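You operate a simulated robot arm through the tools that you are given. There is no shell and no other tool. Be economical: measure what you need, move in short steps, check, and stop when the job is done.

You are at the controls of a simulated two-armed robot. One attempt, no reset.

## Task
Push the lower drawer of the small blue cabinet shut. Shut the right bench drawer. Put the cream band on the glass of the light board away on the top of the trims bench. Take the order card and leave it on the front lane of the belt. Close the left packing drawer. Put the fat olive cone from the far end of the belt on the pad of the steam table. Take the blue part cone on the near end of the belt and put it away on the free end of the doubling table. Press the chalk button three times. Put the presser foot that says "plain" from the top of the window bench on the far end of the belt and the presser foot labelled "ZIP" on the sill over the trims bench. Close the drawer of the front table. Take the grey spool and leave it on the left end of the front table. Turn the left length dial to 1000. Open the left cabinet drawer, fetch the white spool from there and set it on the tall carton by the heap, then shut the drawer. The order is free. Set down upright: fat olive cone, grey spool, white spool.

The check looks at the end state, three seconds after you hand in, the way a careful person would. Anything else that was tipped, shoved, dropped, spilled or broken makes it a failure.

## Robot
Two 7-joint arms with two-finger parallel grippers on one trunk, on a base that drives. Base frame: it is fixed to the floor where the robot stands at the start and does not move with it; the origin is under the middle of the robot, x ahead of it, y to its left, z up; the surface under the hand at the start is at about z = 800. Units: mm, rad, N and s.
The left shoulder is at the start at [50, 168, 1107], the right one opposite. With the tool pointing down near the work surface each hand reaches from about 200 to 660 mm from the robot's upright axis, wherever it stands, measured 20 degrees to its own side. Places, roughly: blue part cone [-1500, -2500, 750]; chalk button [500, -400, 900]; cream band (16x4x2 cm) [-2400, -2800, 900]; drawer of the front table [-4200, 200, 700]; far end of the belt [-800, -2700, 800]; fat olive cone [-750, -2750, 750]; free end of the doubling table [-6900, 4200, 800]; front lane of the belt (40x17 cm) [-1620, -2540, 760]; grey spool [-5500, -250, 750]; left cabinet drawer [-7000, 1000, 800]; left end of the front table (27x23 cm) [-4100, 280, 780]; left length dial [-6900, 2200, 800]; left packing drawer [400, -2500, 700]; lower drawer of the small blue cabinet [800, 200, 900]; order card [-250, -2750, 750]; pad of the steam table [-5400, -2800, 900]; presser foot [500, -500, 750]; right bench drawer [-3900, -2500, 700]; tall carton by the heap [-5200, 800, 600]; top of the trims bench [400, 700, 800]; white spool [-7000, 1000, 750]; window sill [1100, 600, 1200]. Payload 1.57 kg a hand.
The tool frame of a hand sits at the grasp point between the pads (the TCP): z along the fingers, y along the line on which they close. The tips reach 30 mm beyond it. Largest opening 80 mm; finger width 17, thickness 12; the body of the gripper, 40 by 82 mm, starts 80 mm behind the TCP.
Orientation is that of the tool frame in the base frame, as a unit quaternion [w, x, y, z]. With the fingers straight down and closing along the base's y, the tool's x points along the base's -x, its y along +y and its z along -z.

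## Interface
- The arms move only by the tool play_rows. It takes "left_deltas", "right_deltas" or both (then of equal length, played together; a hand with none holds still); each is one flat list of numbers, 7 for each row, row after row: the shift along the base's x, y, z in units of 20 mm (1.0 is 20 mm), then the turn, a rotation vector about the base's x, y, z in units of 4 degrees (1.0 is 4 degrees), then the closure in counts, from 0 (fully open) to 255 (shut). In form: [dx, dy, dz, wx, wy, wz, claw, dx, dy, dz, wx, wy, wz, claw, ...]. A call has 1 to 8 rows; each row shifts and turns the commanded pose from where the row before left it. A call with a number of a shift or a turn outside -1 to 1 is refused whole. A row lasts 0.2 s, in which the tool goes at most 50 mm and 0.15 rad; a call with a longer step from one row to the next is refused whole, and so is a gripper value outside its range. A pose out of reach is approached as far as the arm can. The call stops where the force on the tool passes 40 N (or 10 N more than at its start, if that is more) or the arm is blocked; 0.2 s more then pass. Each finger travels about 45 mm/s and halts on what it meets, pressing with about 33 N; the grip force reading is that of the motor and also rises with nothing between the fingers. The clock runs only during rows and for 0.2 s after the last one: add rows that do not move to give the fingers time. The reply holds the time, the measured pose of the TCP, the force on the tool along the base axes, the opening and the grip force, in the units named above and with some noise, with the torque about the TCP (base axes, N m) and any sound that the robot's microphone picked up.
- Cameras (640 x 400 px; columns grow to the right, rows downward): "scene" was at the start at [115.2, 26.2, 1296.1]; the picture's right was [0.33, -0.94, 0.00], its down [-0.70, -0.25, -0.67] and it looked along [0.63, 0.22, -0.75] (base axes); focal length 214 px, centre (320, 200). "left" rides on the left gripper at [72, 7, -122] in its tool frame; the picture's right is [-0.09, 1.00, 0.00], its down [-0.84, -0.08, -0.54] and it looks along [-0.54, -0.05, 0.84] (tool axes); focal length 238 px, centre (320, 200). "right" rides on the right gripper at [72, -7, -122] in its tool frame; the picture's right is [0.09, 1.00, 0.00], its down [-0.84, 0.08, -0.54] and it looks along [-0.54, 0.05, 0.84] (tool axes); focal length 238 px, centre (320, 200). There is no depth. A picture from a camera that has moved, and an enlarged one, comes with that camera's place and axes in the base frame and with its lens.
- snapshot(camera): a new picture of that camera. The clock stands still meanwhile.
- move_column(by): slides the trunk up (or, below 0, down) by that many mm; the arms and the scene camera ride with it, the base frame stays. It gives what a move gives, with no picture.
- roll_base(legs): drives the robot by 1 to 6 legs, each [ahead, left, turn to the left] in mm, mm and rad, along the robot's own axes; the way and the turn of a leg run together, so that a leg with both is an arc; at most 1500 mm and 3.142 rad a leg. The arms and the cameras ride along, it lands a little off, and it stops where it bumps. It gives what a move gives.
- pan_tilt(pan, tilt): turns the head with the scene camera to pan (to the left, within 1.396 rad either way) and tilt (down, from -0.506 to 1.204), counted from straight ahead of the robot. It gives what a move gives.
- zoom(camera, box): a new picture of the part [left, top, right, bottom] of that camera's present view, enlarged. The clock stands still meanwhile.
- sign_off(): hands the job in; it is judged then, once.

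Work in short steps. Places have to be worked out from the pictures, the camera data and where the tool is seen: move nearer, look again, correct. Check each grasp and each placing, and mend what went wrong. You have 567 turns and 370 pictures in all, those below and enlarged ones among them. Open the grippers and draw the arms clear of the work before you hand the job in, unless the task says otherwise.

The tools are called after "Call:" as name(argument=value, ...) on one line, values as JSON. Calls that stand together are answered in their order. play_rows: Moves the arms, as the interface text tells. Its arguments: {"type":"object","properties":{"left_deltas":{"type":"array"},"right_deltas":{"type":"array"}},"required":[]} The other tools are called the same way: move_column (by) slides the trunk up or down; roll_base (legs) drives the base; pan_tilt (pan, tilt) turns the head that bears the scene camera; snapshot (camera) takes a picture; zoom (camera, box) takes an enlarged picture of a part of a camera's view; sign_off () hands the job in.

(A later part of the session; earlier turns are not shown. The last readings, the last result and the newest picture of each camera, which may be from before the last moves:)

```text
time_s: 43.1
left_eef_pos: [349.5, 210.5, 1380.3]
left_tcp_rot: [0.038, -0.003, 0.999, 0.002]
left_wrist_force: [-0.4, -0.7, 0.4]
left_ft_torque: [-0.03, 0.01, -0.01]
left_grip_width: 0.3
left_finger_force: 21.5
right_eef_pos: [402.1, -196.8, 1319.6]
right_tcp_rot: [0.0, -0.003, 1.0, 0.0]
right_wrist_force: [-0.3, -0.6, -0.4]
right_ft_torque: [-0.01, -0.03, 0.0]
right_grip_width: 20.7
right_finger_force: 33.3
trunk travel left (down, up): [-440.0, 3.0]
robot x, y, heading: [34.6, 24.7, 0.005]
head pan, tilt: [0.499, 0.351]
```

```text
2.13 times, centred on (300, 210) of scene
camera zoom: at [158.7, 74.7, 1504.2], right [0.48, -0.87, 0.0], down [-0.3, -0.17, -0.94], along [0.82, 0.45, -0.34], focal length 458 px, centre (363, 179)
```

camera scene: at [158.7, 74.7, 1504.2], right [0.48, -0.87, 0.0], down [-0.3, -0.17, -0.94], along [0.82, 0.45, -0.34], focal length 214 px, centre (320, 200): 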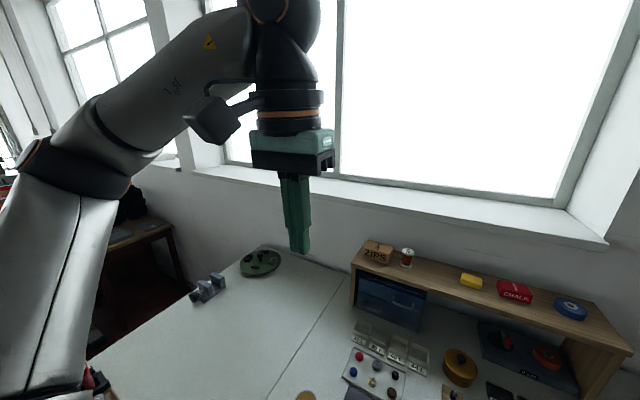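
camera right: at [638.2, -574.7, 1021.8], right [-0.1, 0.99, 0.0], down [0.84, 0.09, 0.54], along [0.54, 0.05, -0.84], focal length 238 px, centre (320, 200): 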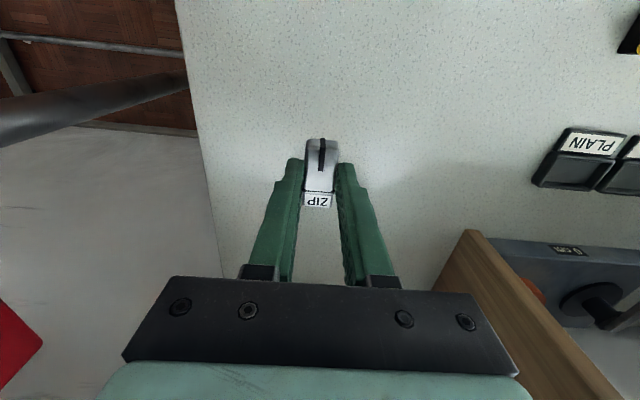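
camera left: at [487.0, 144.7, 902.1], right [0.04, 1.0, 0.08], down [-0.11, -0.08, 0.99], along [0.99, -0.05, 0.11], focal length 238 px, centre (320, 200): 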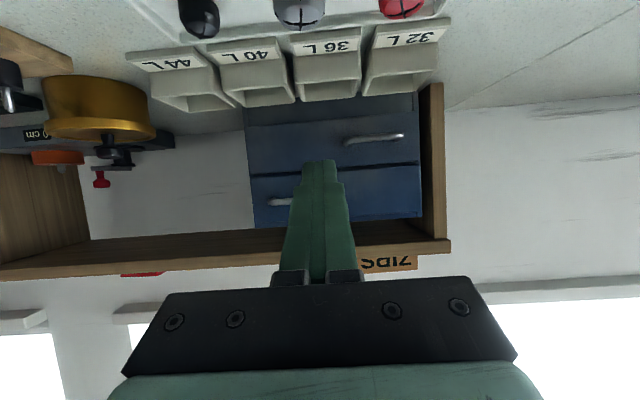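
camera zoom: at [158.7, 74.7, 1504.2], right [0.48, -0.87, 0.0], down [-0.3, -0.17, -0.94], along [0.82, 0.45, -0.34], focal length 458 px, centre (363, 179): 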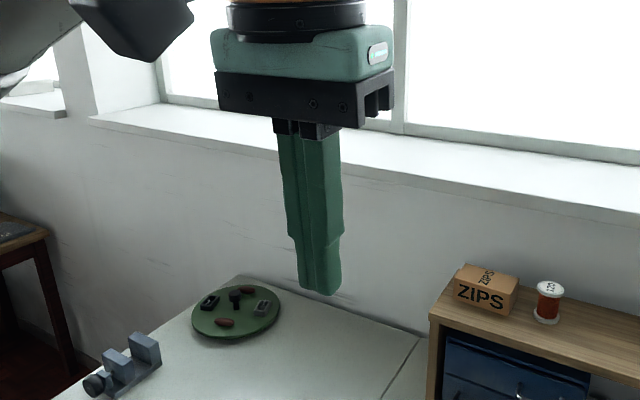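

The trims bench spans y≈340–912 and reaches the wall at x≈990; the sill starts at x≈960, z≈1200. It may be easier to reach from the bench's far (left) side. I look left for free floor.

Call:
pan_tilt(pan=1.2, tilt=0.5)

Call:
snapshot(camera="scene")

```text
time_s: 44.2
left_eef_pos: [349.6, 209.4, 1379.9]
left_tcp_rot: [0.037, -0.003, 0.999, 0.002]
left_wrist_force: [0.3, 0.5, 0.3]
left_ft_torque: [0.02, 0.0, -0.01]
left_grip_width: 0.0
left_finger_force: 21.8
right_eef_pos: [401.2, -195.6, 1318.3]
right_tcp_rot: [-0.001, -0.003, 1.0, 0.001]
right_wrist_force: [0.7, -0.6, -0.9]
right_ft_torque: [0.02, 0.03, 0.06]
right_grip_width: 20.7
right_finger_force: 32.9
trunk travel left (down, up): [-440.0, 3.0]
robot x, y, heading: [37.0, 26.6, 0.007]
head pan, tilt: [1.201, 0.499]
```

```text
342 pictures are left
camera scene: at [109.6, 114.6, 1490.6], right [0.93, -0.36, 0.0], down [-0.17, -0.45, -0.88], along [0.31, 0.82, -0.48], focal length 214 px, centre (320, 200)
```

scene: 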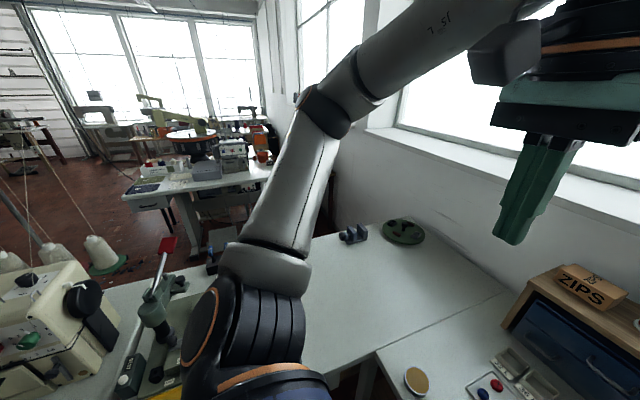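

I back off and turn left to look at the far side of the trims bench.

Call:
roll_base(legs=[[-350, -250, 0], [0, 0, 1.57]])

Call:
pan_tilt(pan=0.0, tilt=0.45)

Call:
snapshot(camera="scene")

```text
time_s: 50.8
left_eef_pos: [-485.8, 94.8, 1380.7]
left_tcp_rot: [0.024, -0.702, 0.711, 0.027]
left_wrist_force: [-0.6, 0.2, 0.0]
left_ft_torque: [0.0, 0.02, 0.03]
left_grip_width: 0.0
left_finger_force: 21.0
right_eef_pos: [-79.9, 140.7, 1320.2]
right_tcp_rot: [0.0, -0.702, 0.712, 0.0]
right_wrist_force: [0.4, -0.2, -0.5]
right_ft_torque: [0.01, -0.01, 0.03]
right_grip_width: 20.9
right_finger_force: 32.6
trunk travel left (down, up): [-440.0, 3.0]
robot x, y, heading: [-313.9, -222.4, 1.561]
head pan, tilt: [1.201, 0.499]
```

```text
time_s: 52.2
left_eef_pos: [-486.5, 95.1, 1379.6]
left_tcp_rot: [0.025, -0.702, 0.711, 0.027]
left_wrist_force: [0.2, -0.3, 0.2]
left_ft_torque: [0.01, 0.02, -0.01]
left_grip_width: 0.2
left_finger_force: 20.7
right_eef_pos: [-79.9, 139.6, 1319.5]
right_tcp_rot: [0.001, -0.702, 0.712, 0.0]
right_wrist_force: [0.2, 0.1, -0.4]
right_ft_torque: [0.01, -0.01, 0.03]
right_grip_width: 21.1
right_finger_force: 32.7
trunk travel left (down, up): [-440.0, 3.0]
robot x, y, heading: [-314.6, -222.2, 1.557]
head pan, tilt: [0.0, 0.45]
```

```text
341 pictures are left
camera scene: at [-308.5, -88.9, 1495.0], right [1.0, -0.01, 0.0], down [0.0, -0.44, -0.9], along [0.01, 0.9, -0.44], focal length 214 px, centre (320, 200)
```

scene: 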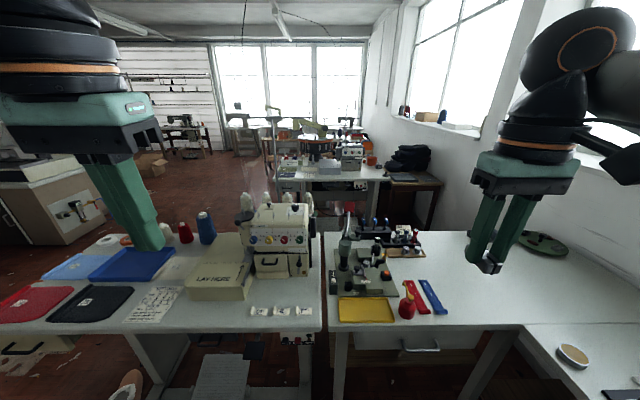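

Aisle beyond is a long way round. Alternative: from (150,70) facing +y, the right arm can stretch sideways to the sill at about [1010,440]. First I regrip the foot with a pitched hand on the empty trims bench, so it can be laid flat on the sill.

Call:
roll_base(legs=[[0, -464, 0], [280, 0, 0]])

Call:
move_column(by=-165)

Call:
pan_tilt(pan=-0.3, tilt=0.8)

Call:
snapshot(camera="scene")

```text
time_s: 58.3
left_eef_pos: [-23.1, 372.1, 1379.2]
left_tcp_rot: [0.025, -0.702, 0.712, 0.028]
left_wrist_force: [-0.4, 1.0, 0.6]
left_ft_torque: [-0.03, -0.01, 0.03]
left_grip_width: 0.0
left_finger_force: 21.1
right_eef_pos: [382.6, 415.3, 1319.0]
right_tcp_rot: [-0.001, -0.702, 0.712, -0.002]
right_wrist_force: [-0.2, 0.3, -2.0]
right_ft_torque: [0.01, 0.01, 0.02]
right_grip_width: 20.9
right_finger_force: 32.7
trunk travel left (down, up): [-440.0, 3.0]
robot x, y, heading: [152.2, 53.9, 1.557]
head pan, tilt: [0.0, 0.45]
```

```text
time_s: 60.2
left_eef_pos: [-22.0, 369.4, 1217.2]
left_tcp_rot: [0.026, -0.702, 0.711, 0.028]
left_wrist_force: [-0.3, -0.1, -0.1]
left_ft_torque: [-0.02, 0.0, 0.01]
left_grip_width: 0.1
left_finger_force: 21.1
right_eef_pos: [382.0, 415.2, 1154.9]
right_tcp_rot: [0.001, -0.702, 0.712, -0.001]
right_wrist_force: [0.4, -0.7, -0.7]
right_ft_torque: [-0.01, -0.01, 0.03]
right_grip_width: 20.9
right_finger_force: 33.4
trunk travel left (down, up): [-275.0, 168.0]
robot x, y, heading: [155.3, 53.3, 1.56]
head pan, tilt: [0.0, 0.45]
```

```text
time_s: 61.0
left_eef_pos: [-22.7, 370.6, 1214.4]
left_tcp_rot: [0.026, -0.702, 0.712, 0.027]
left_wrist_force: [0.3, 0.3, -0.2]
left_ft_torque: [-0.03, -0.02, 0.01]
left_grip_width: 0.0
left_finger_force: 21.4
right_eef_pos: [383.6, 413.5, 1154.3]
right_tcp_rot: [0.0, -0.702, 0.712, 0.001]
right_wrist_force: [-0.2, -0.1, -0.6]
right_ft_torque: [0.0, -0.01, 0.0]
right_grip_width: 20.8
right_finger_force: 33.2
trunk travel left (down, up): [-275.0, 168.0]
robot x, y, heading: [152.4, 54.8, 1.557]
head pan, tilt: [-0.3, 0.799]
```

```text
340 pictures are left
camera scene: at [178.1, 170.8, 1299.7], right [0.95, -0.31, 0.0], down [-0.22, -0.68, -0.7], along [0.22, 0.66, -0.72], focal length 214 px, centre (320, 200)
```

scene: 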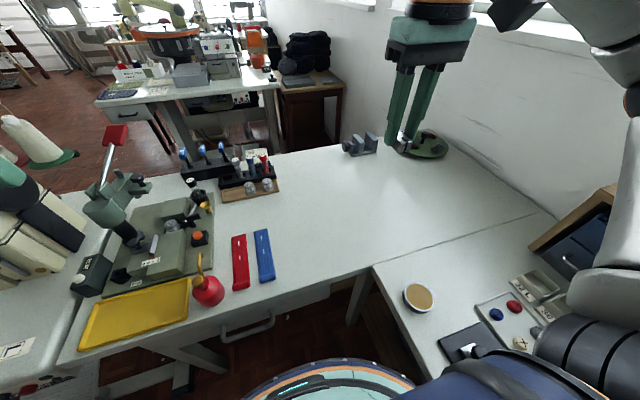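

Trims bench is free around [330,520]. I lower the foot there.

Call:
play_rows(right_deltas=[-0.33, 0.65, -1, 0, 0, 0, 255, -0.33, 0.65, -1, 0, 0, 0, 255, -0.33, 0.65, -1, 0, 0, 0, 255, -0.33, 0.65, -1, 0, 0, 0, 255, -0.33, 0.65, -1, 0, 0, 0, 255, -0.33, 0.65, -1, 0, 0, 0, 255, -0.33, 0.65, -1, 0, 0, 0, 255, -0.33, 0.65, -1, 0, 0, 0, 255])

Call:
play_rows(right_deltas=[0, 0, -1, 0, 0, 0, 255, 0, 0, -1, 0, 0, 0, 255, 0, 0, -1, 0, 0, 0, 255, 0, 0, -1, 0, 0, 0, 255, 0, 0, -1, 0, 0, 0, 255, 0, 0, -1, 0, 0, 0, 255, 0, 0, -0.9, 0, 0, 0, 255, 0, 0, -0.3, 0, 0, 0, 255])

```text
time_s: 62.8
left_eef_pos: [-23.5, 370.1, 1215.2]
left_tcp_rot: [0.026, -0.702, 0.711, 0.028]
left_wrist_force: [-0.1, -0.1, -0.8]
left_ft_torque: [-0.02, 0.0, 0.01]
left_grip_width: 0.0
left_finger_force: 21.4
right_eef_pos: [331.3, 520.7, 995.8]
right_tcp_rot: [0.0, -0.702, 0.713, 0.0]
right_wrist_force: [0.3, 0.1, 0.0]
right_ft_torque: [-0.02, 0.01, -0.01]
right_grip_width: 20.7
right_finger_force: 33.0
trunk travel left (down, up): [-275.0, 168.0]
robot x, y, heading: [150.9, 52.9, 1.561]
head pan, tilt: [-0.3, 0.799]
```

```text
time_s: 64.6
left_eef_pos: [-23.5, 370.4, 1215.2]
left_tcp_rot: [0.026, -0.702, 0.711, 0.027]
left_wrist_force: [-0.1, 0.0, -0.5]
left_ft_torque: [0.0, 0.0, -0.02]
left_grip_width: 0.3
left_finger_force: 21.3
right_eef_pos: [333.0, 518.9, 849.8]
right_tcp_rot: [0.0, -0.702, 0.712, 0.0]
right_wrist_force: [-1.3, 0.2, -1.4]
right_ft_torque: [-0.01, 0.0, 0.0]
right_grip_width: 20.9
right_finger_force: 33.1
trunk travel left (down, up): [-275.0, 168.0]
robot x, y, heading: [151.5, 53.5, 1.559]
head pan, tilt: [-0.3, 0.799]
```

Slowly down to contact, then open.

Call:
play_rows(right_deltas=[0, 0, -0.2, 0, 0, 0, 255, 0, 0, -0.2, 0, 0, 0, 255, 0, 0, -0.1, 0, 0, 0, 255, 0, 0, -0.1, 0, 0, 0, 255])

Call:
zoom(camera="scene", box=[330, 130, 480, 230])

```text
time_s: 65.6
left_eef_pos: [-22.8, 370.8, 1216.2]
left_tcp_rot: [0.025, -0.702, 0.711, 0.027]
left_wrist_force: [-0.3, 0.1, -0.4]
left_ft_torque: [0.0, 0.01, 0.01]
left_grip_width: 0.0
left_finger_force: 21.4
right_eef_pos: [331.5, 518.8, 838.7]
right_tcp_rot: [0.001, -0.703, 0.711, 0.0]
right_wrist_force: [0.1, -0.5, -0.7]
right_ft_torque: [-0.02, -0.04, -0.01]
right_grip_width: 20.7
right_finger_force: 33.3
trunk travel left (down, up): [-275.0, 168.0]
robot x, y, heading: [147.5, 51.1, 1.556]
head pan, tilt: [-0.3, 0.799]
```

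```text
4.00 times, centred on (405, 180) of scene
camera zoom: at [178.2, 170.7, 1299.6], right [0.95, -0.31, 0.0], down [-0.22, -0.68, -0.7], along [0.22, 0.66, -0.72], focal length 858 px, centre (-20, 280)
```

zoom: 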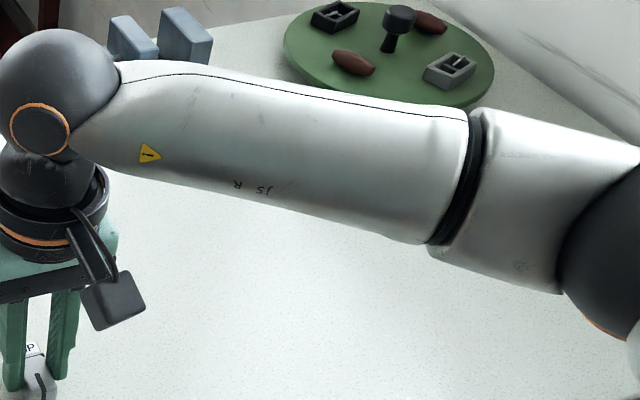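

Call:
play_rows(right_deltas=[0, 0, -0.1, 0, 0, 0, 255, 0, 0, -0.1, 0, 0, 0, 255, 0, 0, -0.1, 0, 0, 0, 255, 0, 0, -0.1, 0, 0, 0, 255])

```text
time_s: 66.6
left_eef_pos: [-24.1, 368.3, 1214.8]
left_tcp_rot: [0.026, -0.702, 0.712, 0.028]
left_wrist_force: [0.0, 0.0, 0.1]
left_ft_torque: [0.01, 0.02, -0.03]
left_grip_width: 0.0
left_finger_force: 21.6
right_eef_pos: [331.2, 518.6, 833.8]
right_tcp_rot: [0.002, -0.702, 0.712, 0.003]
right_wrist_force: [3.4, -0.7, 21.8]
right_ft_torque: [0.07, -0.1, 0.02]
right_grip_width: 21.4
right_finger_force: 32.7
trunk travel left (down, up): [-275.0, 168.0]
robot x, y, heading: [151.0, 51.9, 1.558]
head pan, tilt: [-0.3, 0.799]
```

Contact. Open, rise, pitch the hand 44° forward (about +x), and re-grip.

Call:
play_rows(right_deltas=[0, 0, 0.05, 0, 0, 0, 150, 0, 0, 0, 0, 0, 0, 60, 0, 0, 0, 0, 0, 0, 60, 0, 0, 0.8, 0, 0, 0, 60, 0, 0, 0.9, 0, 0, 0, 60, 0, 0, 0.9, 1, 0, 0, 60, 0, 0, 0, 1, 0, 0, 60, 0, 0, 0, 1, 0, 0, 60])

Call:
play_rows(right_deltas=[0, -0.1, 0, 1, 0, 0, 60, 0, -0.1, 0, 1, 0, 0, 60, 0, -0.1, 0, 1, 0, 0, 60, 0, -0.1, 0, 1, 0, 0, 60, 0, -0.1, 0, 1, 0, 0, 60, 0, -0.1, 0, 1, 0, 0, 60, 0, -0.1, 0, 1, 0, 0, 60, 0, 0, 0, 1, 0, 0, 60])

Call:
snapshot(camera="right")

```text
time_s: 68.4
left_eef_pos: [-23.1, 370.2, 1215.8]
left_tcp_rot: [0.026, -0.701, 0.712, 0.028]
left_wrist_force: [0.1, 0.4, -0.2]
left_ft_torque: [0.02, -0.02, -0.05]
left_grip_width: 0.1
left_finger_force: 21.7
right_eef_pos: [330.8, 518.9, 883.5]
right_tcp_rot: [0.073, -0.698, 0.708, 0.075]
right_wrist_force: [-0.3, -0.5, -0.3]
right_ft_torque: [0.02, 0.04, -0.03]
right_grip_width: 61.2
right_finger_force: 0.0
trunk travel left (down, up): [-275.0, 168.0]
robot x, y, heading: [150.9, 53.4, 1.554]
head pan, tilt: [-0.3, 0.799]
```

```text
time_s: 70.2
left_eef_pos: [-23.0, 370.4, 1213.8]
left_tcp_rot: [0.025, -0.702, 0.711, 0.027]
left_wrist_force: [0.5, -0.2, 0.5]
left_ft_torque: [0.02, -0.02, 0.0]
left_grip_width: 0.0
left_finger_force: 21.1
right_eef_pos: [331.8, 505.3, 883.5]
right_tcp_rot: [0.263, -0.651, 0.66, 0.268]
right_wrist_force: [1.5, 0.9, 0.0]
right_ft_torque: [0.01, -0.03, -0.04]
right_grip_width: 61.1
right_finger_force: 0.0
trunk travel left (down, up): [-275.0, 168.0]
robot x, y, heading: [150.3, 56.2, 1.557]
head pan, tilt: [-0.3, 0.799]
```

```text
338 pictures are left
camera right: at [337.5, 368.3, 920.5], right [-1.0, -0.06, -0.05], down [-0.06, 0.23, 0.97], along [-0.04, 0.97, -0.23], focal length 238 px, centre (320, 200)
```

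right: 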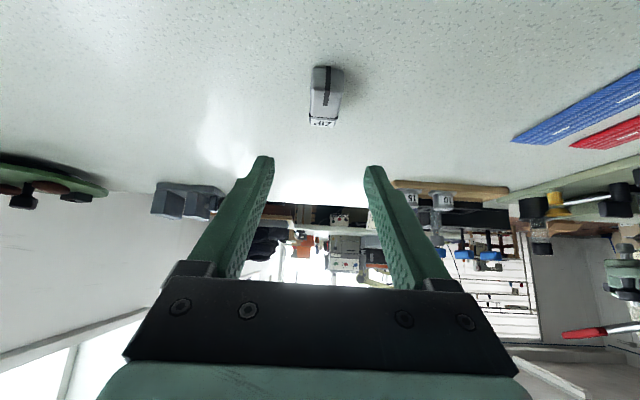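

Foot at ~[332,515]. Descend and close.

Call:
play_rows(right_deltas=[0, 0, -0.9, 0, 0, 0, 60, 0, 0, -0.9, 0, 0, 0, 60, 0, 0, -0.6, 0, 0, 0, 60, 0, 0, -0.2, 0, 0, 0, 60, 0, 0, 0, 0, 0, 0, 255, 0, 0, 0, 0, 0, 0, 255, 0, 0, 0, 0, 0, 0, 255, 0, 0, 0, 0, 0, 0, 255])

Call:
snapshot(camera="right")

```text
time_s: 72.0
left_eef_pos: [-22.9, 370.8, 1214.3]
left_tcp_rot: [0.025, -0.702, 0.712, 0.028]
left_wrist_force: [-0.4, -0.2, 0.8]
left_ft_torque: [-0.02, 0.01, 0.02]
left_grip_width: 0.0
left_finger_force: 21.6
right_eef_pos: [331.4, 505.0, 831.3]
right_tcp_rot: [0.263, -0.651, 0.66, 0.267]
right_wrist_force: [0.5, 0.5, 0.5]
right_ft_torque: [0.05, -0.05, 0.05]
right_grip_width: 21.0
right_finger_force: 27.5
trunk travel left (down, up): [-275.0, 168.0]
robot x, y, heading: [155.4, 55.3, 1.56]
head pan, tilt: [-0.3, 0.799]
```

```text
337 pictures are left
camera right: at [337.1, 368.6, 868.7], right [-1.0, -0.06, -0.05], down [-0.07, 0.23, 0.97], along [-0.04, 0.97, -0.23], focal length 238 px, centre (320, 200)
```

right: 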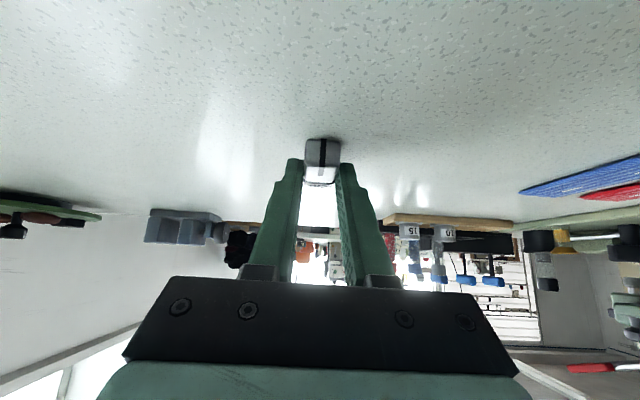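

Gripped with the pitched hand (foot bottom is 31 mm below TCP). Lift, raise column, then swing toward the sill.

Call:
play_rows(right_deltas=[0, 0, 0.5, 0, 0, 0, 255, 0, 0, 1, 0, 0, 0, 255, 0, 0, 1, 0, 0, 0, 255, 0, 0, 1, 0, 0, 0, 255, 0, 0, 1, 0, 0, 0, 255, 0, 0, 1, 0, 0, 0, 255, 0, 0, 1, 0, 0, 0, 255, 0, 0, 1, 0, 0, 0, 255])

Call:
move_column(by=166)

Call:
play_rows(right_deltas=[0.9, -0.2, 0.8, 0, 0, -1, 255, 0.9, -0.2, 0.8, 0, 0, -1, 255, 0.9, -0.2, 0.8, 0, 0, -1, 255, 0.9, -0.2, 0.8, 0, 0, -1, 255, 0.9, -0.2, 0.8, 0, 0, -1, 255, 0.9, -0.2, 0.8, 0, 0, -1, 255, 0.9, -0.2, 0.8, 0, 0, -1, 255, 0.9, -0.2, 0.8, 0, 0, -1, 255])

Call:
play_rows(right_deltas=[0.9, -0.2, 0.1, 0, 0, -1, 255, 0.9, -0.2, 0.1, 0, 0, -1, 255, 0.9, -0.2, 0.1, 0, 0, -1, 255, 0.9, -0.2, 0.1, 0, 0, -1, 255, 0.9, -0.2, 0.1, 0, 0, -1, 255, 0.9, -0.2, 0.1, 0, 0, -1, 255, 0.9, -0.2, 0.1, 0, 0, -1, 255, 0.9, -0.2, 0.1, 0, 0, -1, 255])

Call:
pan_tilt(pan=-1.0, tilt=0.35)

Call:
snapshot(camera="scene")

Call:
snapshot(camera="right")

```text
time_s: 73.8
left_eef_pos: [-22.7, 370.1, 1214.4]
left_tcp_rot: [0.025, -0.702, 0.711, 0.028]
left_wrist_force: [1.2, -0.5, -0.5]
left_ft_torque: [-0.01, 0.01, -0.02]
left_grip_width: 0.0
left_finger_force: 21.8
right_eef_pos: [331.2, 504.1, 980.3]
right_tcp_rot: [0.262, -0.652, 0.66, 0.267]
right_wrist_force: [1.1, -0.8, -0.6]
right_ft_torque: [0.0, 0.0, 0.0]
right_grip_width: 21.2
right_finger_force: 32.6
trunk travel left (down, up): [-275.0, 168.0]
robot x, y, heading: [150.9, 54.5, 1.556]
head pan, tilt: [-0.3, 0.799]
```

```text
time_s: 75.7
left_eef_pos: [-23.1, 369.6, 1380.9]
left_tcp_rot: [0.026, -0.702, 0.712, 0.027]
left_wrist_force: [0.1, 0.1, 0.6]
left_ft_torque: [0.01, -0.01, 0.01]
left_grip_width: 0.0
left_finger_force: 21.6
right_eef_pos: [332.1, 504.4, 1147.2]
right_tcp_rot: [0.263, -0.651, 0.661, 0.266]
right_wrist_force: [-0.1, 0.3, -0.6]
right_ft_torque: [-0.03, -0.01, -0.01]
right_grip_width: 20.9
right_finger_force: 32.6
trunk travel left (down, up): [-441.0, 2.0]
robot x, y, heading: [150.5, 54.3, 1.561]
head pan, tilt: [-0.3, 0.799]
```

```text
time_s: 77.5
left_eef_pos: [-22.9, 369.7, 1380.5]
left_tcp_rot: [0.025, -0.702, 0.712, 0.027]
left_wrist_force: [0.2, 0.3, 1.0]
left_ft_torque: [0.01, 0.01, -0.02]
left_grip_width: 0.0
left_finger_force: 21.0
right_eef_pos: [475.7, 470.1, 1276.4]
right_tcp_rot: [0.326, -0.443, 0.815, 0.184]
right_wrist_force: [-0.1, 0.0, -0.9]
right_ft_torque: [-0.05, 0.01, 0.0]
right_grip_width: 20.8
right_finger_force: 33.1
trunk travel left (down, up): [-441.0, 2.0]
robot x, y, heading: [151.6, 49.7, 1.558]
head pan, tilt: [-0.3, 0.799]
```

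```text
time_s: 79.3
left_eef_pos: [-22.9, 370.6, 1381.2]
left_tcp_rot: [0.025, -0.702, 0.712, 0.028]
left_wrist_force: [0.1, 0.0, 0.3]
left_ft_torque: [-0.01, -0.01, -0.04]
left_grip_width: 0.0
left_finger_force: 21.1
right_eef_pos: [620.5, 441.4, 1291.3]
right_tcp_rot: [0.364, -0.201, 0.905, 0.088]
right_wrist_force: [-0.9, -0.3, -0.8]
right_ft_torque: [-0.02, 0.04, -0.01]
right_grip_width: 21.0
right_finger_force: 33.2
trunk travel left (down, up): [-441.0, 2.0]
robot x, y, heading: [153.6, 54.0, 1.553]
head pan, tilt: [-0.3, 0.799]
```

```text
time_s: 80.4
left_eef_pos: [-22.2, 370.7, 1380.8]
left_tcp_rot: [0.025, -0.701, 0.712, 0.028]
left_wrist_force: [0.5, -0.1, 0.0]
left_ft_torque: [0.01, -0.02, 0.03]
left_grip_width: 0.0
left_finger_force: 21.5
right_eef_pos: [619.1, 441.6, 1290.3]
right_tcp_rot: [0.364, -0.203, 0.905, 0.088]
right_wrist_force: [0.3, 0.5, -0.5]
right_ft_torque: [0.05, -0.01, -0.02]
right_grip_width: 21.0
right_finger_force: 33.0
trunk travel left (down, up): [-441.0, 2.0]
robot x, y, heading: [152.4, 53.4, 1.554]
head pan, tilt: [-1.0, 0.351]
```

```text
336 pictures are left
camera scene: at [232.3, 143.3, 1505.2], right [0.53, -0.85, 0.0], down [-0.29, -0.18, -0.94], along [0.8, 0.5, -0.34], focal length 214 px, centre (320, 200)
```

scene: 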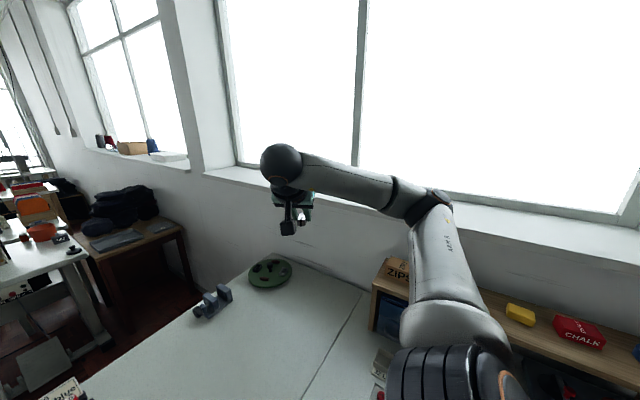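

```text
335 pictures are left
camera right: at [500.0, 375.1, 1328.2], right [-0.49, 0.87, -0.05], down [0.18, 0.16, 0.97], along [0.86, 0.46, -0.23], focal length 238 px, centre (320, 200)
```

right: 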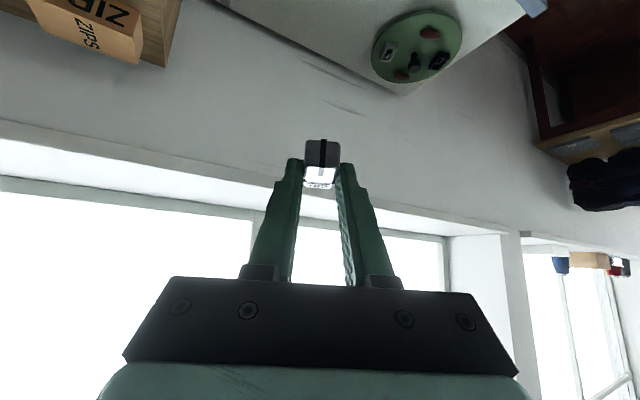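

I extend toward the sill, keeping z≈1290.

Call:
play_rows(right_deltas=[0.9, -0.1, 0, 0, 0, 0, 255, 0.9, -0.1, 0, 0, 0, 0, 255, 0.9, -0.1, 0, 0, 0, 0, 255, 0.9, -0.1, 0, 0, 0, 0, 255, 0.9, -0.1, 0, 0, 0, 0, 255, 0.9, -0.1, 0, 0, 0, 0, 255, 0.9, -0.1, 0, 0, 0, 0, 255, 0.9, -0.1, 0, 0, 0, 0, 255])

Call:
play_rows(right_deltas=[0.9, -0.1, 0, 0, 0, 0, 255, 0.9, -0.1, 0, 0, 0, 0, 255, 0.9, -0.1, 0, 0, 0, 0, 255, 0.9, -0.1, 0, 0, 0, 0, 255, 0.9, -0.1, 0, 0, 0, 0, 255, 0.9, -0.1, 0, 0, 0, 0, 255, 0.9, -0.1, 0, 0, 0, 0, 255, 0.9, -0.1, 0, 0, 0, 0, 255])

Call:
snapshot(camera="scene")

Call:
snapshot(camera="right")

```text
time_s: 82.2
left_eef_pos: [-22.2, 368.9, 1380.8]
left_tcp_rot: [0.026, -0.702, 0.711, 0.028]
left_wrist_force: [0.0, -0.1, -0.6]
left_ft_torque: [-0.02, 0.02, -0.02]
left_grip_width: 0.0
left_finger_force: 21.6
right_eef_pos: [764.4, 423.8, 1290.4]
right_tcp_rot: [0.364, -0.203, 0.905, 0.087]
right_wrist_force: [1.7, 1.2, -0.7]
right_ft_torque: [0.01, 0.01, 0.0]
right_grip_width: 20.9
right_finger_force: 32.9
trunk travel left (down, up): [-441.0, 2.0]
robot x, y, heading: [149.0, 56.7, 1.556]
head pan, tilt: [-1.0, 0.351]
```

```text
time_s: 84.0
left_eef_pos: [-21.2, 371.9, 1380.4]
left_tcp_rot: [0.025, -0.703, 0.711, 0.028]
left_wrist_force: [-0.4, -1.5, -0.3]
left_ft_torque: [0.0, 0.0, -0.06]
left_grip_width: 0.0
left_finger_force: 21.5
right_eef_pos: [908.2, 408.7, 1290.3]
right_tcp_rot: [0.364, -0.202, 0.905, 0.085]
right_wrist_force: [0.8, -0.9, -0.1]
right_ft_torque: [0.02, 0.01, 0.0]
right_grip_width: 20.8
right_finger_force: 33.1
trunk travel left (down, up): [-441.0, 2.0]
robot x, y, heading: [152.1, 55.7, 1.554]
head pan, tilt: [-1.0, 0.351]
```

```text
334 pictures are left
camera scene: at [232.7, 143.3, 1505.2], right [0.53, -0.85, 0.0], down [-0.29, -0.18, -0.94], along [0.8, 0.5, -0.34], focal length 214 px, centre (320, 200)
```

scene: 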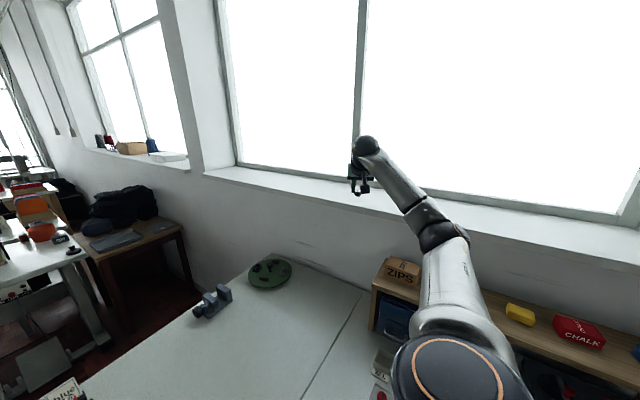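

```text
333 pictures are left
camera right: at [788.4, 342.9, 1328.1], right [-0.49, 0.87, -0.05], down [0.18, 0.16, 0.97], along [0.86, 0.46, -0.23], focal length 238 px, centre (320, 200)
```

right: 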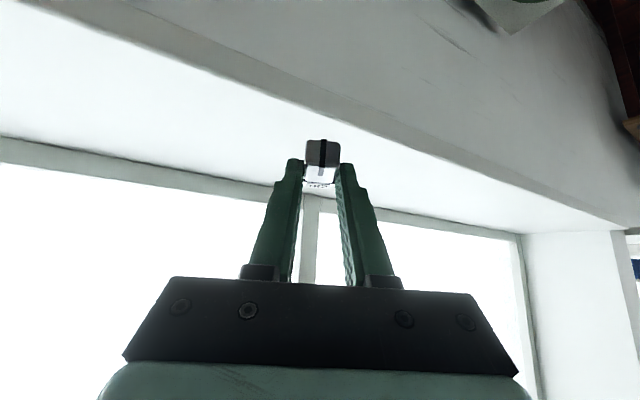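

Sill front edge is ≈x 945. I go on to TCP x≈1000 and then look.

Call:
play_rows(right_deltas=[0.9, 0, 0, 0, 0, 0, 255, 0.9, 0, 0, 0, 0, 0, 255, 0.9, 0, 0, 0, 0, 0, 255, 0.9, 0, 0, 0, 0, 0, 255, 0.9, 0, 0, 0, 0, 0, 255, 0, 0, -0.5, 0, 0, 0, 255, 0, 0, -0.5, 0, 0, 0, 255])

Call:
zoom(camera="scene", box=[320, 120, 460, 240])

Call:
snapshot(camera="right")

```text
time_s: 85.6
left_eef_pos: [-22.8, 370.6, 1382.6]
left_tcp_rot: [0.026, -0.702, 0.711, 0.027]
left_wrist_force: [0.1, 1.3, -0.8]
left_ft_torque: [-0.03, 0.01, -0.01]
left_grip_width: 0.0
left_finger_force: 21.6
right_eef_pos: [998.3, 409.1, 1270.7]
right_tcp_rot: [0.365, -0.203, 0.905, 0.087]
right_wrist_force: [-0.4, 0.6, -1.1]
right_ft_torque: [0.0, -0.01, -0.02]
right_grip_width: 20.7
right_finger_force: 33.0
trunk travel left (down, up): [-441.0, 2.0]
robot x, y, heading: [148.9, 51.4, 1.56]
head pan, tilt: [-1.0, 0.351]
```

```text
3.33 times, centred on (390, 180) of scene
camera zoom: at [232.4, 143.2, 1505.3], right [0.53, -0.85, 0.0], down [-0.29, -0.18, -0.94], along [0.8, 0.5, -0.34], focal length 715 px, centre (87, 267)
```

zoom: 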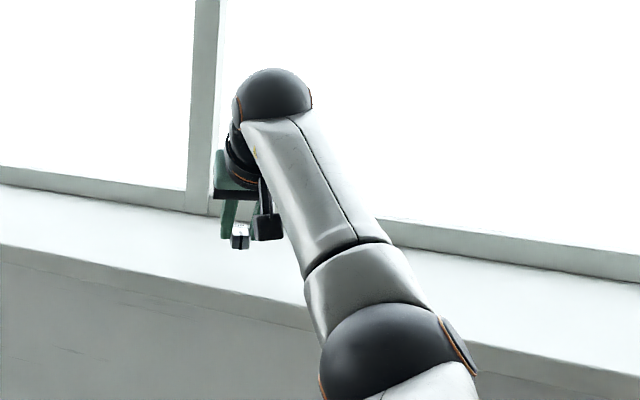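

```text
331 pictures are left
camera right: at [878.1, 343.7, 1308.2], right [-0.49, 0.87, -0.05], down [0.17, 0.16, 0.97], along [0.86, 0.46, -0.23], focal length 238 px, centre (320, 200)
```

right: 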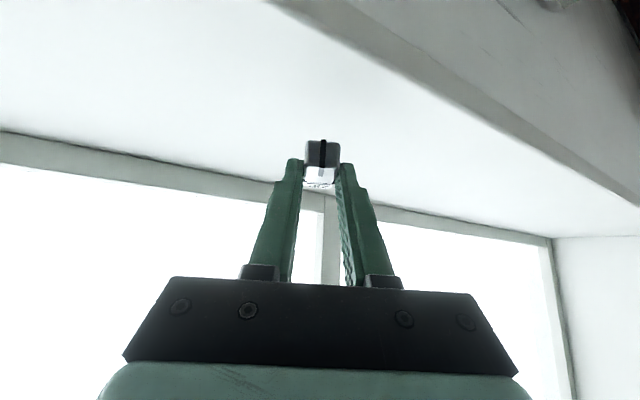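

Well over the sill. Move 16 mm further in and lower to contact.

Call:
play_rows(right_deltas=[0.8, 0, -0.4, 0, 0, 0, 255, 0, 0, -0.5, 0, 0, 0, 255, 0, 0, -0.3, 0, 0, 0, 255, 0, 0, -0.2, 0, 0, 0, 255, 0, 0, -0.2, 0, 0, 0, 255, 0, 0, -0.1, 0, 0, 0, 255, 0, 0, -0.1, 0, 0, 0, 255])

```text
time_s: 87.2
left_eef_pos: [-21.7, 370.1, 1382.4]
left_tcp_rot: [0.026, -0.702, 0.711, 0.028]
left_wrist_force: [1.1, 0.1, -0.5]
left_ft_torque: [0.0, -0.03, -0.04]
left_grip_width: 0.0
left_finger_force: 21.3
right_eef_pos: [1013.8, 408.0, 1234.5]
right_tcp_rot: [0.364, -0.202, 0.905, 0.087]
right_wrist_force: [1.4, -0.7, 0.0]
right_ft_torque: [-0.03, 0.01, 0.04]
right_grip_width: 20.9
right_finger_force: 33.1
trunk travel left (down, up): [-441.0, 2.0]
robot x, y, heading: [153.4, 52.6, 1.554]
head pan, tilt: [-1.0, 0.351]
```

Call:
play_rows(right_deltas=[0, 0, -0.15, 0, 0, 0, 255, 0, 0, -0.15, 0, 0, 0, 255, 0, 0, -0.15, 0, 0, 0, 255, 0, 0, -0.15, 0, 0, 0, 255])

Call:
zoom(camera="right", box=[240, 80, 400, 220])

```text
time_s: 88.2
left_eef_pos: [-25.2, 369.6, 1381.1]
left_tcp_rot: [0.027, -0.701, 0.712, 0.027]
left_wrist_force: [0.1, -0.5, 0.4]
left_ft_torque: [0.01, -0.02, 0.01]
left_grip_width: 0.0
left_finger_force: 20.5
right_eef_pos: [1010.6, 406.9, 1227.9]
right_tcp_rot: [0.369, -0.201, 0.903, 0.089]
right_wrist_force: [6.5, 1.3, 22.6]
right_ft_torque: [0.12, -0.46, 0.01]
right_grip_width: 21.3
right_finger_force: 32.6
trunk travel left (down, up): [-441.0, 2.0]
robot x, y, heading: [149.7, 49.0, 1.556]
head pan, tilt: [-1.0, 0.351]
```

```text
2.86 times, centred on (320, 150) of right
camera zoom: at [891.5, 342.0, 1263.5], right [-0.49, 0.87, -0.05], down [0.17, 0.15, 0.97], along [0.86, 0.47, -0.22], focal length 681 px, centre (320, 343)
```

zoom: 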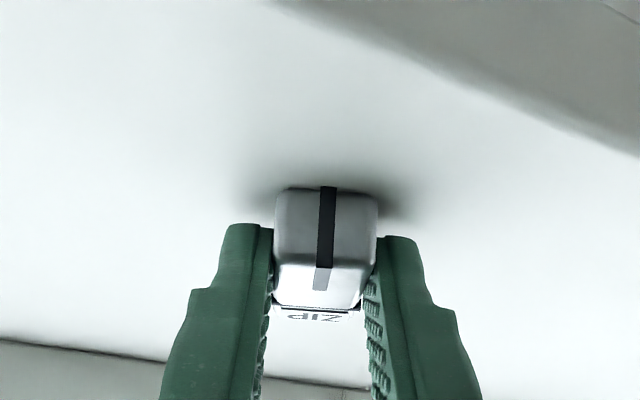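

Touching the sill. Relieve the pressure slightly, open, and withdraw backward/up.

Call:
play_rows(right_deltas=[0, 0, 0.15, 0, 0, 0, 200, 0, 0, 0, 0, 0, 0, 130, 0, 0, 0, 0, 0, 0, 80, 0, 0, 0, 0, 0, 0, 80, -0.3, 0, 0.6, 0, 0, 0, 80, -0.5, 0, 0.8, 0, 0, 0, 80, -0.8, 0, 0.5, 0, 0, 0, 80, -0.9, 0, 0.3, 0, 0, 0, 80])

Call:
snapshot(camera="right")

```text
time_s: 90.0
left_eef_pos: [-23.5, 369.8, 1380.8]
left_tcp_rot: [0.025, -0.702, 0.711, 0.027]
left_wrist_force: [-0.6, 0.8, 0.1]
left_ft_torque: [0.01, 0.0, -0.01]
left_grip_width: 0.0
left_finger_force: 21.5
right_eef_pos: [962.5, 406.5, 1269.6]
right_tcp_rot: [0.364, -0.201, 0.906, 0.086]
right_wrist_force: [0.7, -0.3, 0.2]
right_ft_torque: [0.02, -0.02, -0.01]
right_grip_width: 54.9
right_finger_force: 0.0
trunk travel left (down, up): [-441.0, 2.0]
robot x, y, heading: [149.2, 53.7, 1.558]
head pan, tilt: [-1.0, 0.351]
```

```text
329 pictures are left
camera right: at [842.5, 341.8, 1307.2], right [-0.49, 0.87, -0.05], down [0.18, 0.16, 0.97], along [0.86, 0.46, -0.23], focal length 238 px, centre (320, 200)
```

right: 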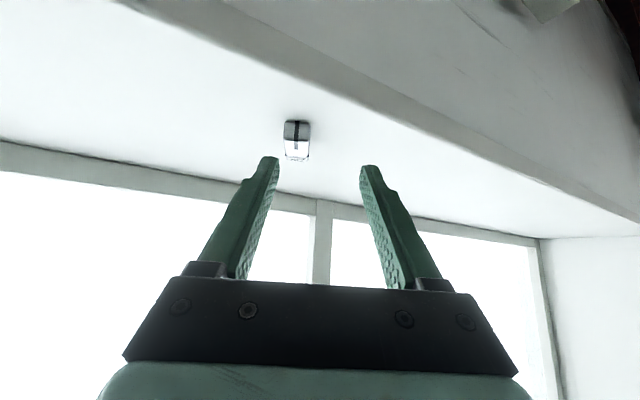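

The ZIP foot stands on the sill. Withdraw the arm and restore its pose.

Call:
play_rows(right_deltas=[-1, 0, 0.2, 0, 0, 0, 0, -1, 0, 0.2, 0, 0, 0, 0, -1, 0, 0, 0, 0, 0, 0, -1, 0, 0, 0, 0, 1, 0, -1, 0, 0, 0, 0, 1, 0, -1, 0, 0, 0, 0, 1, 0, -1, 0, 0, 0, 0, 1, 0, -1, 0, 0, 0, 0, 1, 0])

Call:
play_rows(right_deltas=[-1, 0, 0, 0, 0, 1, 0, -1, 0, 0, 0, 0, 1, 0, -1, 0, 0, 0, 0, 1, 0, -1, 0, 0, 0, 0, 1, 0, -1, 0, 0, 0, 0, 1, 0, -1, 0, 0, 0, 0, 1, 0, -1, 0, 0, 0, 0, 1, 0, -1, 0, 0, 0, 0, 1, 0])

Call:
play_rows(right_deltas=[-1, 0, -0.5, 0, 0, 1, 0, -1, 0, -0.5, 0, 0, 1, 0, -1, 0, -0.5, 0, 0, 1, 0, -1, 0, -0.5, 0, 0, 0, 0, -1, 0, -0.5, -1, 0, 0, 0, -1, 0, -0.5, -1, 0, 0, 0, -1, 0, -0.5, -1, 0, 0, 0, 0, 0, -0.5, -1, 0, 0, 0])

Call:
play_rows(right_deltas=[0, -0.5, -0.2, -1, 0, 0, 0, 0, -0.5, -0.2, -1, 0, 0, 0, 0, -0.5, -0.2, -1, 0, 0, 0, 0, -0.5, -0.2, -1, 0, 0, 0, 0, -0.5, -0.2, -1, 0, 0, 0, 0, -0.5, -0.2, -1, 0, 0, 0, 0, -0.5, -0.2, -1, 0, 0, 0])

Call:
move_column(by=-166)

```text
time_s: 91.8
left_eef_pos: [-24.0, 370.2, 1381.2]
left_tcp_rot: [0.025, -0.701, 0.712, 0.028]
left_wrist_force: [0.3, 0.0, -0.2]
left_ft_torque: [-0.01, 0.0, -0.05]
left_grip_width: 0.2
left_finger_force: 20.9
right_eef_pos: [799.8, 409.1, 1276.4]
right_tcp_rot: [0.344, -0.357, 0.856, 0.149]
right_wrist_force: [0.2, 0.0, -0.1]
right_ft_torque: [-0.01, -0.03, 0.01]
right_grip_width: 79.8
right_finger_force: 0.0
trunk travel left (down, up): [-441.0, 2.0]
robot x, y, heading: [149.7, 56.6, 1.557]
head pan, tilt: [-1.0, 0.351]
```

```text
time_s: 93.6
left_eef_pos: [-22.5, 369.6, 1380.9]
left_tcp_rot: [0.025, -0.702, 0.711, 0.027]
left_wrist_force: [-0.2, -0.8, 0.1]
left_ft_torque: [0.02, -0.03, -0.01]
left_grip_width: 0.1
left_finger_force: 21.4
right_eef_pos: [641.8, 406.4, 1277.7]
right_tcp_rot: [0.289, -0.578, 0.725, 0.237]
right_wrist_force: [-0.4, 0.2, 0.1]
right_ft_torque: [-0.03, 0.03, 0.01]
right_grip_width: 79.8
right_finger_force: 0.0
trunk travel left (down, up): [-441.0, 2.0]
robot x, y, heading: [150.8, 54.6, 1.554]
head pan, tilt: [-1.0, 0.351]
```

```text
time_s: 95.4
left_eef_pos: [-21.6, 371.1, 1381.2]
left_tcp_rot: [0.026, -0.701, 0.712, 0.028]
left_wrist_force: [-0.2, 0.1, -0.1]
left_ft_torque: [-0.01, -0.03, 0.01]
left_grip_width: 0.1
left_finger_force: 21.5
right_eef_pos: [503.2, 407.1, 1199.4]
right_tcp_rot: [0.169, -0.68, 0.692, 0.173]
right_wrist_force: [0.0, 0.3, -0.2]
right_ft_torque: [-0.02, 0.01, -0.02]
right_grip_width: 80.1
right_finger_force: 0.0
trunk travel left (down, up): [-441.0, 2.0]
robot x, y, heading: [152.6, 54.7, 1.558]
head pan, tilt: [-1.0, 0.351]
```

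```text
time_s: 97.0
left_eef_pos: [-24.1, 370.8, 1379.8]
left_tcp_rot: [0.026, -0.702, 0.712, 0.028]
left_wrist_force: [0.6, -0.4, -1.0]
left_ft_torque: [-0.01, 0.03, -0.02]
left_grip_width: 0.1
left_finger_force: 21.3
right_eef_pos: [503.6, 337.0, 1169.0]
right_tcp_rot: [0.0, -0.702, 0.712, -0.001]
right_wrist_force: [1.2, -0.2, -0.6]
right_ft_torque: [0.0, 0.0, 0.0]
right_grip_width: 79.9
right_finger_force: 0.1
trunk travel left (down, up): [-441.0, 2.0]
robot x, y, heading: [151.3, 54.2, 1.556]
head pan, tilt: [-1.0, 0.351]
```

```text
time_s: 98.8
left_eef_pos: [-23.0, 370.8, 1215.2]
left_tcp_rot: [0.026, -0.702, 0.711, 0.028]
left_wrist_force: [-0.2, -0.4, 0.1]
left_ft_torque: [0.02, -0.01, -0.02]
left_grip_width: 0.0
left_finger_force: 21.1
right_eef_pos: [503.7, 337.0, 1002.1]
right_tcp_rot: [0.0, -0.702, 0.713, 0.0]
right_wrist_force: [-0.9, 0.0, -0.7]
right_ft_torque: [0.03, 0.0, -0.03]
right_grip_width: 79.8
right_finger_force: 0.1
trunk travel left (down, up): [-275.0, 168.0]
robot x, y, heading: [153.5, 53.9, 1.557]
head pan, tilt: [-1.0, 0.351]
```

Next PLAIN at [498,-488]. Drive back to about (60,-340) and face +x.

Call:
roll_base(legs=[[-390, 90, 0], [0, 0, -1.557]])

Call:
snapshot(camera="right")

```text
time_s: 105.1
left_eef_pos: [371.7, -155.1, 1215.2]
left_tcp_rot: [0.038, -0.001, 0.999, 0.002]
left_wrist_force: [-0.9, -0.8, -0.1]
left_ft_torque: [0.0, 0.01, 0.03]
left_grip_width: 0.0
left_finger_force: 21.5
right_eef_pos: [347.4, -681.2, 1001.4]
right_tcp_rot: [0.0, 0.0, 1.0, 0.0]
right_wrist_force: [0.4, 1.3, -0.1]
right_ft_torque: [0.02, 0.01, 0.0]
right_grip_width: 79.9
right_finger_force: 0.1
trunk travel left (down, up): [-275.0, 168.0]
robot x, y, heading: [59.2, -331.8, 0.005]
head pan, tilt: [-1.0, 0.351]
```

```text
328 pictures are left
camera right: at [276.5, -688.0, 1123.8], right [-0.09, 1.0, 0.0], down [0.84, 0.08, 0.54], along [0.54, 0.05, -0.84], focal length 238 px, centre (320, 200)
```

right: 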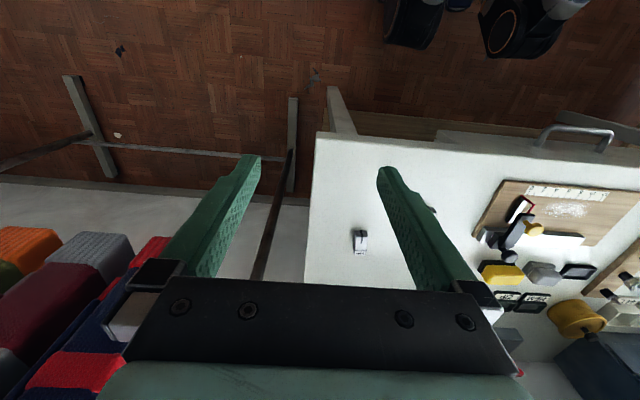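

Bring the right hand over PLAIN.

Call:
play_rows(right_deltas=[0.8, 1, -0.3, 0, 0, 0, 0, 0.8, 1, -0.3, 0, 0, 0, 0, 0.8, 1, -0.3, 0, 0, 0, 0, 0.8, 1, -0.3, 0, 0, 0, 0, 0.8, 1, -0.4, 0, 0, 0, 0, 0.8, 1, -0.4, 0, 0, 0, 0, 0.8, 1, -0.4, 0, 0, 0, 0, 0.8, 1, -0.4, 0, 0, 0, 0])

Call:
play_rows(right_deltas=[0.5, 0.8, -0.5, 0, 0, 0, 0, 0.5, 0.8, -0.5, 0, 0, 0, 0])

Call:
snapshot(camera="right")

```text
time_s: 106.9
left_eef_pos: [372.0, -154.4, 1215.5]
left_tcp_rot: [0.038, -0.002, 0.999, 0.001]
left_wrist_force: [0.0, 0.2, -1.3]
left_ft_torque: [-0.03, 0.0, -0.03]
left_grip_width: 0.0
left_finger_force: 20.8
right_eef_pos: [476.1, -520.0, 946.4]
right_tcp_rot: [-0.001, -0.001, 1.0, 0.0]
right_wrist_force: [0.1, 0.7, 0.8]
right_ft_torque: [0.04, 0.01, 0.01]
right_grip_width: 80.3
right_finger_force: 0.1
trunk travel left (down, up): [-275.0, 168.0]
robot x, y, heading: [58.8, -332.6, 0.001]
head pan, tilt: [-1.0, 0.351]
```

```text
time_s: 107.5
left_eef_pos: [371.1, -154.4, 1215.5]
left_tcp_rot: [0.036, -0.001, 0.999, 0.002]
left_wrist_force: [-0.3, 0.1, 0.1]
left_ft_torque: [0.03, 0.02, -0.02]
left_grip_width: 0.1
left_finger_force: 21.3
right_eef_pos: [495.1, -489.5, 926.3]
right_tcp_rot: [0.0, -0.002, 1.0, 0.0]
right_wrist_force: [-0.3, -0.2, 0.7]
right_ft_torque: [-0.03, -0.01, 0.0]
right_grip_width: 79.8
right_finger_force: 0.1
trunk travel left (down, up): [-275.0, 168.0]
robot x, y, heading: [57.4, -332.8, 0.002]
head pan, tilt: [-1.0, 0.351]
```

```text
327 pictures are left
camera right: at [424.3, -495.8, 1047.9], right [-0.09, 1.0, 0.0], down [0.84, 0.08, 0.54], along [0.54, 0.05, -0.84], focal length 238 px, centre (320, 200)
```

right: 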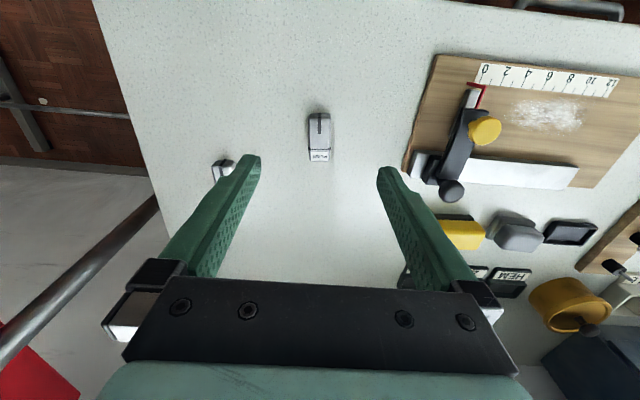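

Aligned at [500,-489]. Descend and grasp.

Call:
play_rows(right_deltas=[0.25, 0, -0.9, 0, 0, 0, 30, 0, 0, -0.9, 0, 0, 0, 30, 0, 0, -0.9, 0, 0, 0, 30, 0, 0, -0.9, 0, 0, 0, 30, 0, 0, -0.8, 0, 0, 0, 30, 0, 0, -0.2, 0, 0, 0, 60])

Call:
play_rows(right_deltas=[0, 0, 0, 0, 0, 0, 255, 0, 0, 0, 0, 0, 0, 255, 0, 0, 0, 0, 0, 0, 255, 0, 0, 0, 0, 0, 0, 255, 0, 0, 0.6, 0, 0, 0, 255, 0, 0, 0.9, 0, 0, 0, 255, 0, 0, 0.9, 0, 0, 0, 255, 0, 0, 0.9, 0, 0, 0, 255])

Call:
snapshot(camera="right")

```text
time_s: 108.9
left_eef_pos: [371.1, -153.7, 1216.2]
left_tcp_rot: [0.037, -0.002, 0.999, 0.002]
left_wrist_force: [-0.4, -0.6, 0.8]
left_ft_torque: [-0.01, -0.01, 0.04]
left_grip_width: 0.0
left_finger_force: 21.6
right_eef_pos: [502.7, -487.9, 833.3]
right_tcp_rot: [0.001, -0.001, 1.0, 0.001]
right_wrist_force: [-0.2, 0.2, 0.9]
right_ft_torque: [-0.02, 0.01, 0.01]
right_grip_width: 61.4
right_finger_force: 0.0
trunk travel left (down, up): [-275.0, 168.0]
robot x, y, heading: [58.1, -333.8, 0.006]
head pan, tilt: [-1.0, 0.351]
```

```text
time_s: 110.7
left_eef_pos: [372.1, -155.8, 1214.7]
left_tcp_rot: [0.037, -0.002, 0.999, 0.002]
left_wrist_force: [0.7, -0.1, 0.4]
left_ft_torque: [0.02, -0.02, -0.02]
left_grip_width: 0.1
left_finger_force: 21.9
right_eef_pos: [501.1, -488.7, 899.7]
right_tcp_rot: [0.001, -0.001, 1.0, 0.0]
right_wrist_force: [0.2, -0.1, -0.6]
right_ft_torque: [-0.01, 0.02, 0.0]
right_grip_width: 20.8
right_finger_force: 33.0
trunk travel left (down, up): [-275.0, 168.0]
robot x, y, heading: [59.2, -332.7, 0.004]
head pan, tilt: [-1.0, 0.351]
```

```text
326 pictures are left
camera right: at [429.9, -496.0, 1021.1], right [-0.09, 1.0, 0.0], down [0.84, 0.08, 0.54], along [0.54, 0.05, -0.84], focal length 238 px, centre (320, 200)
```

right: 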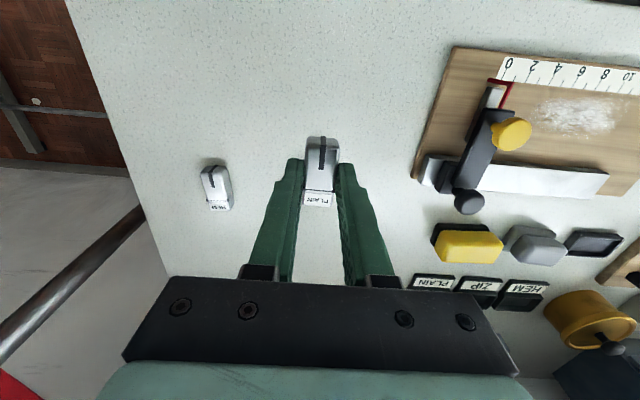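

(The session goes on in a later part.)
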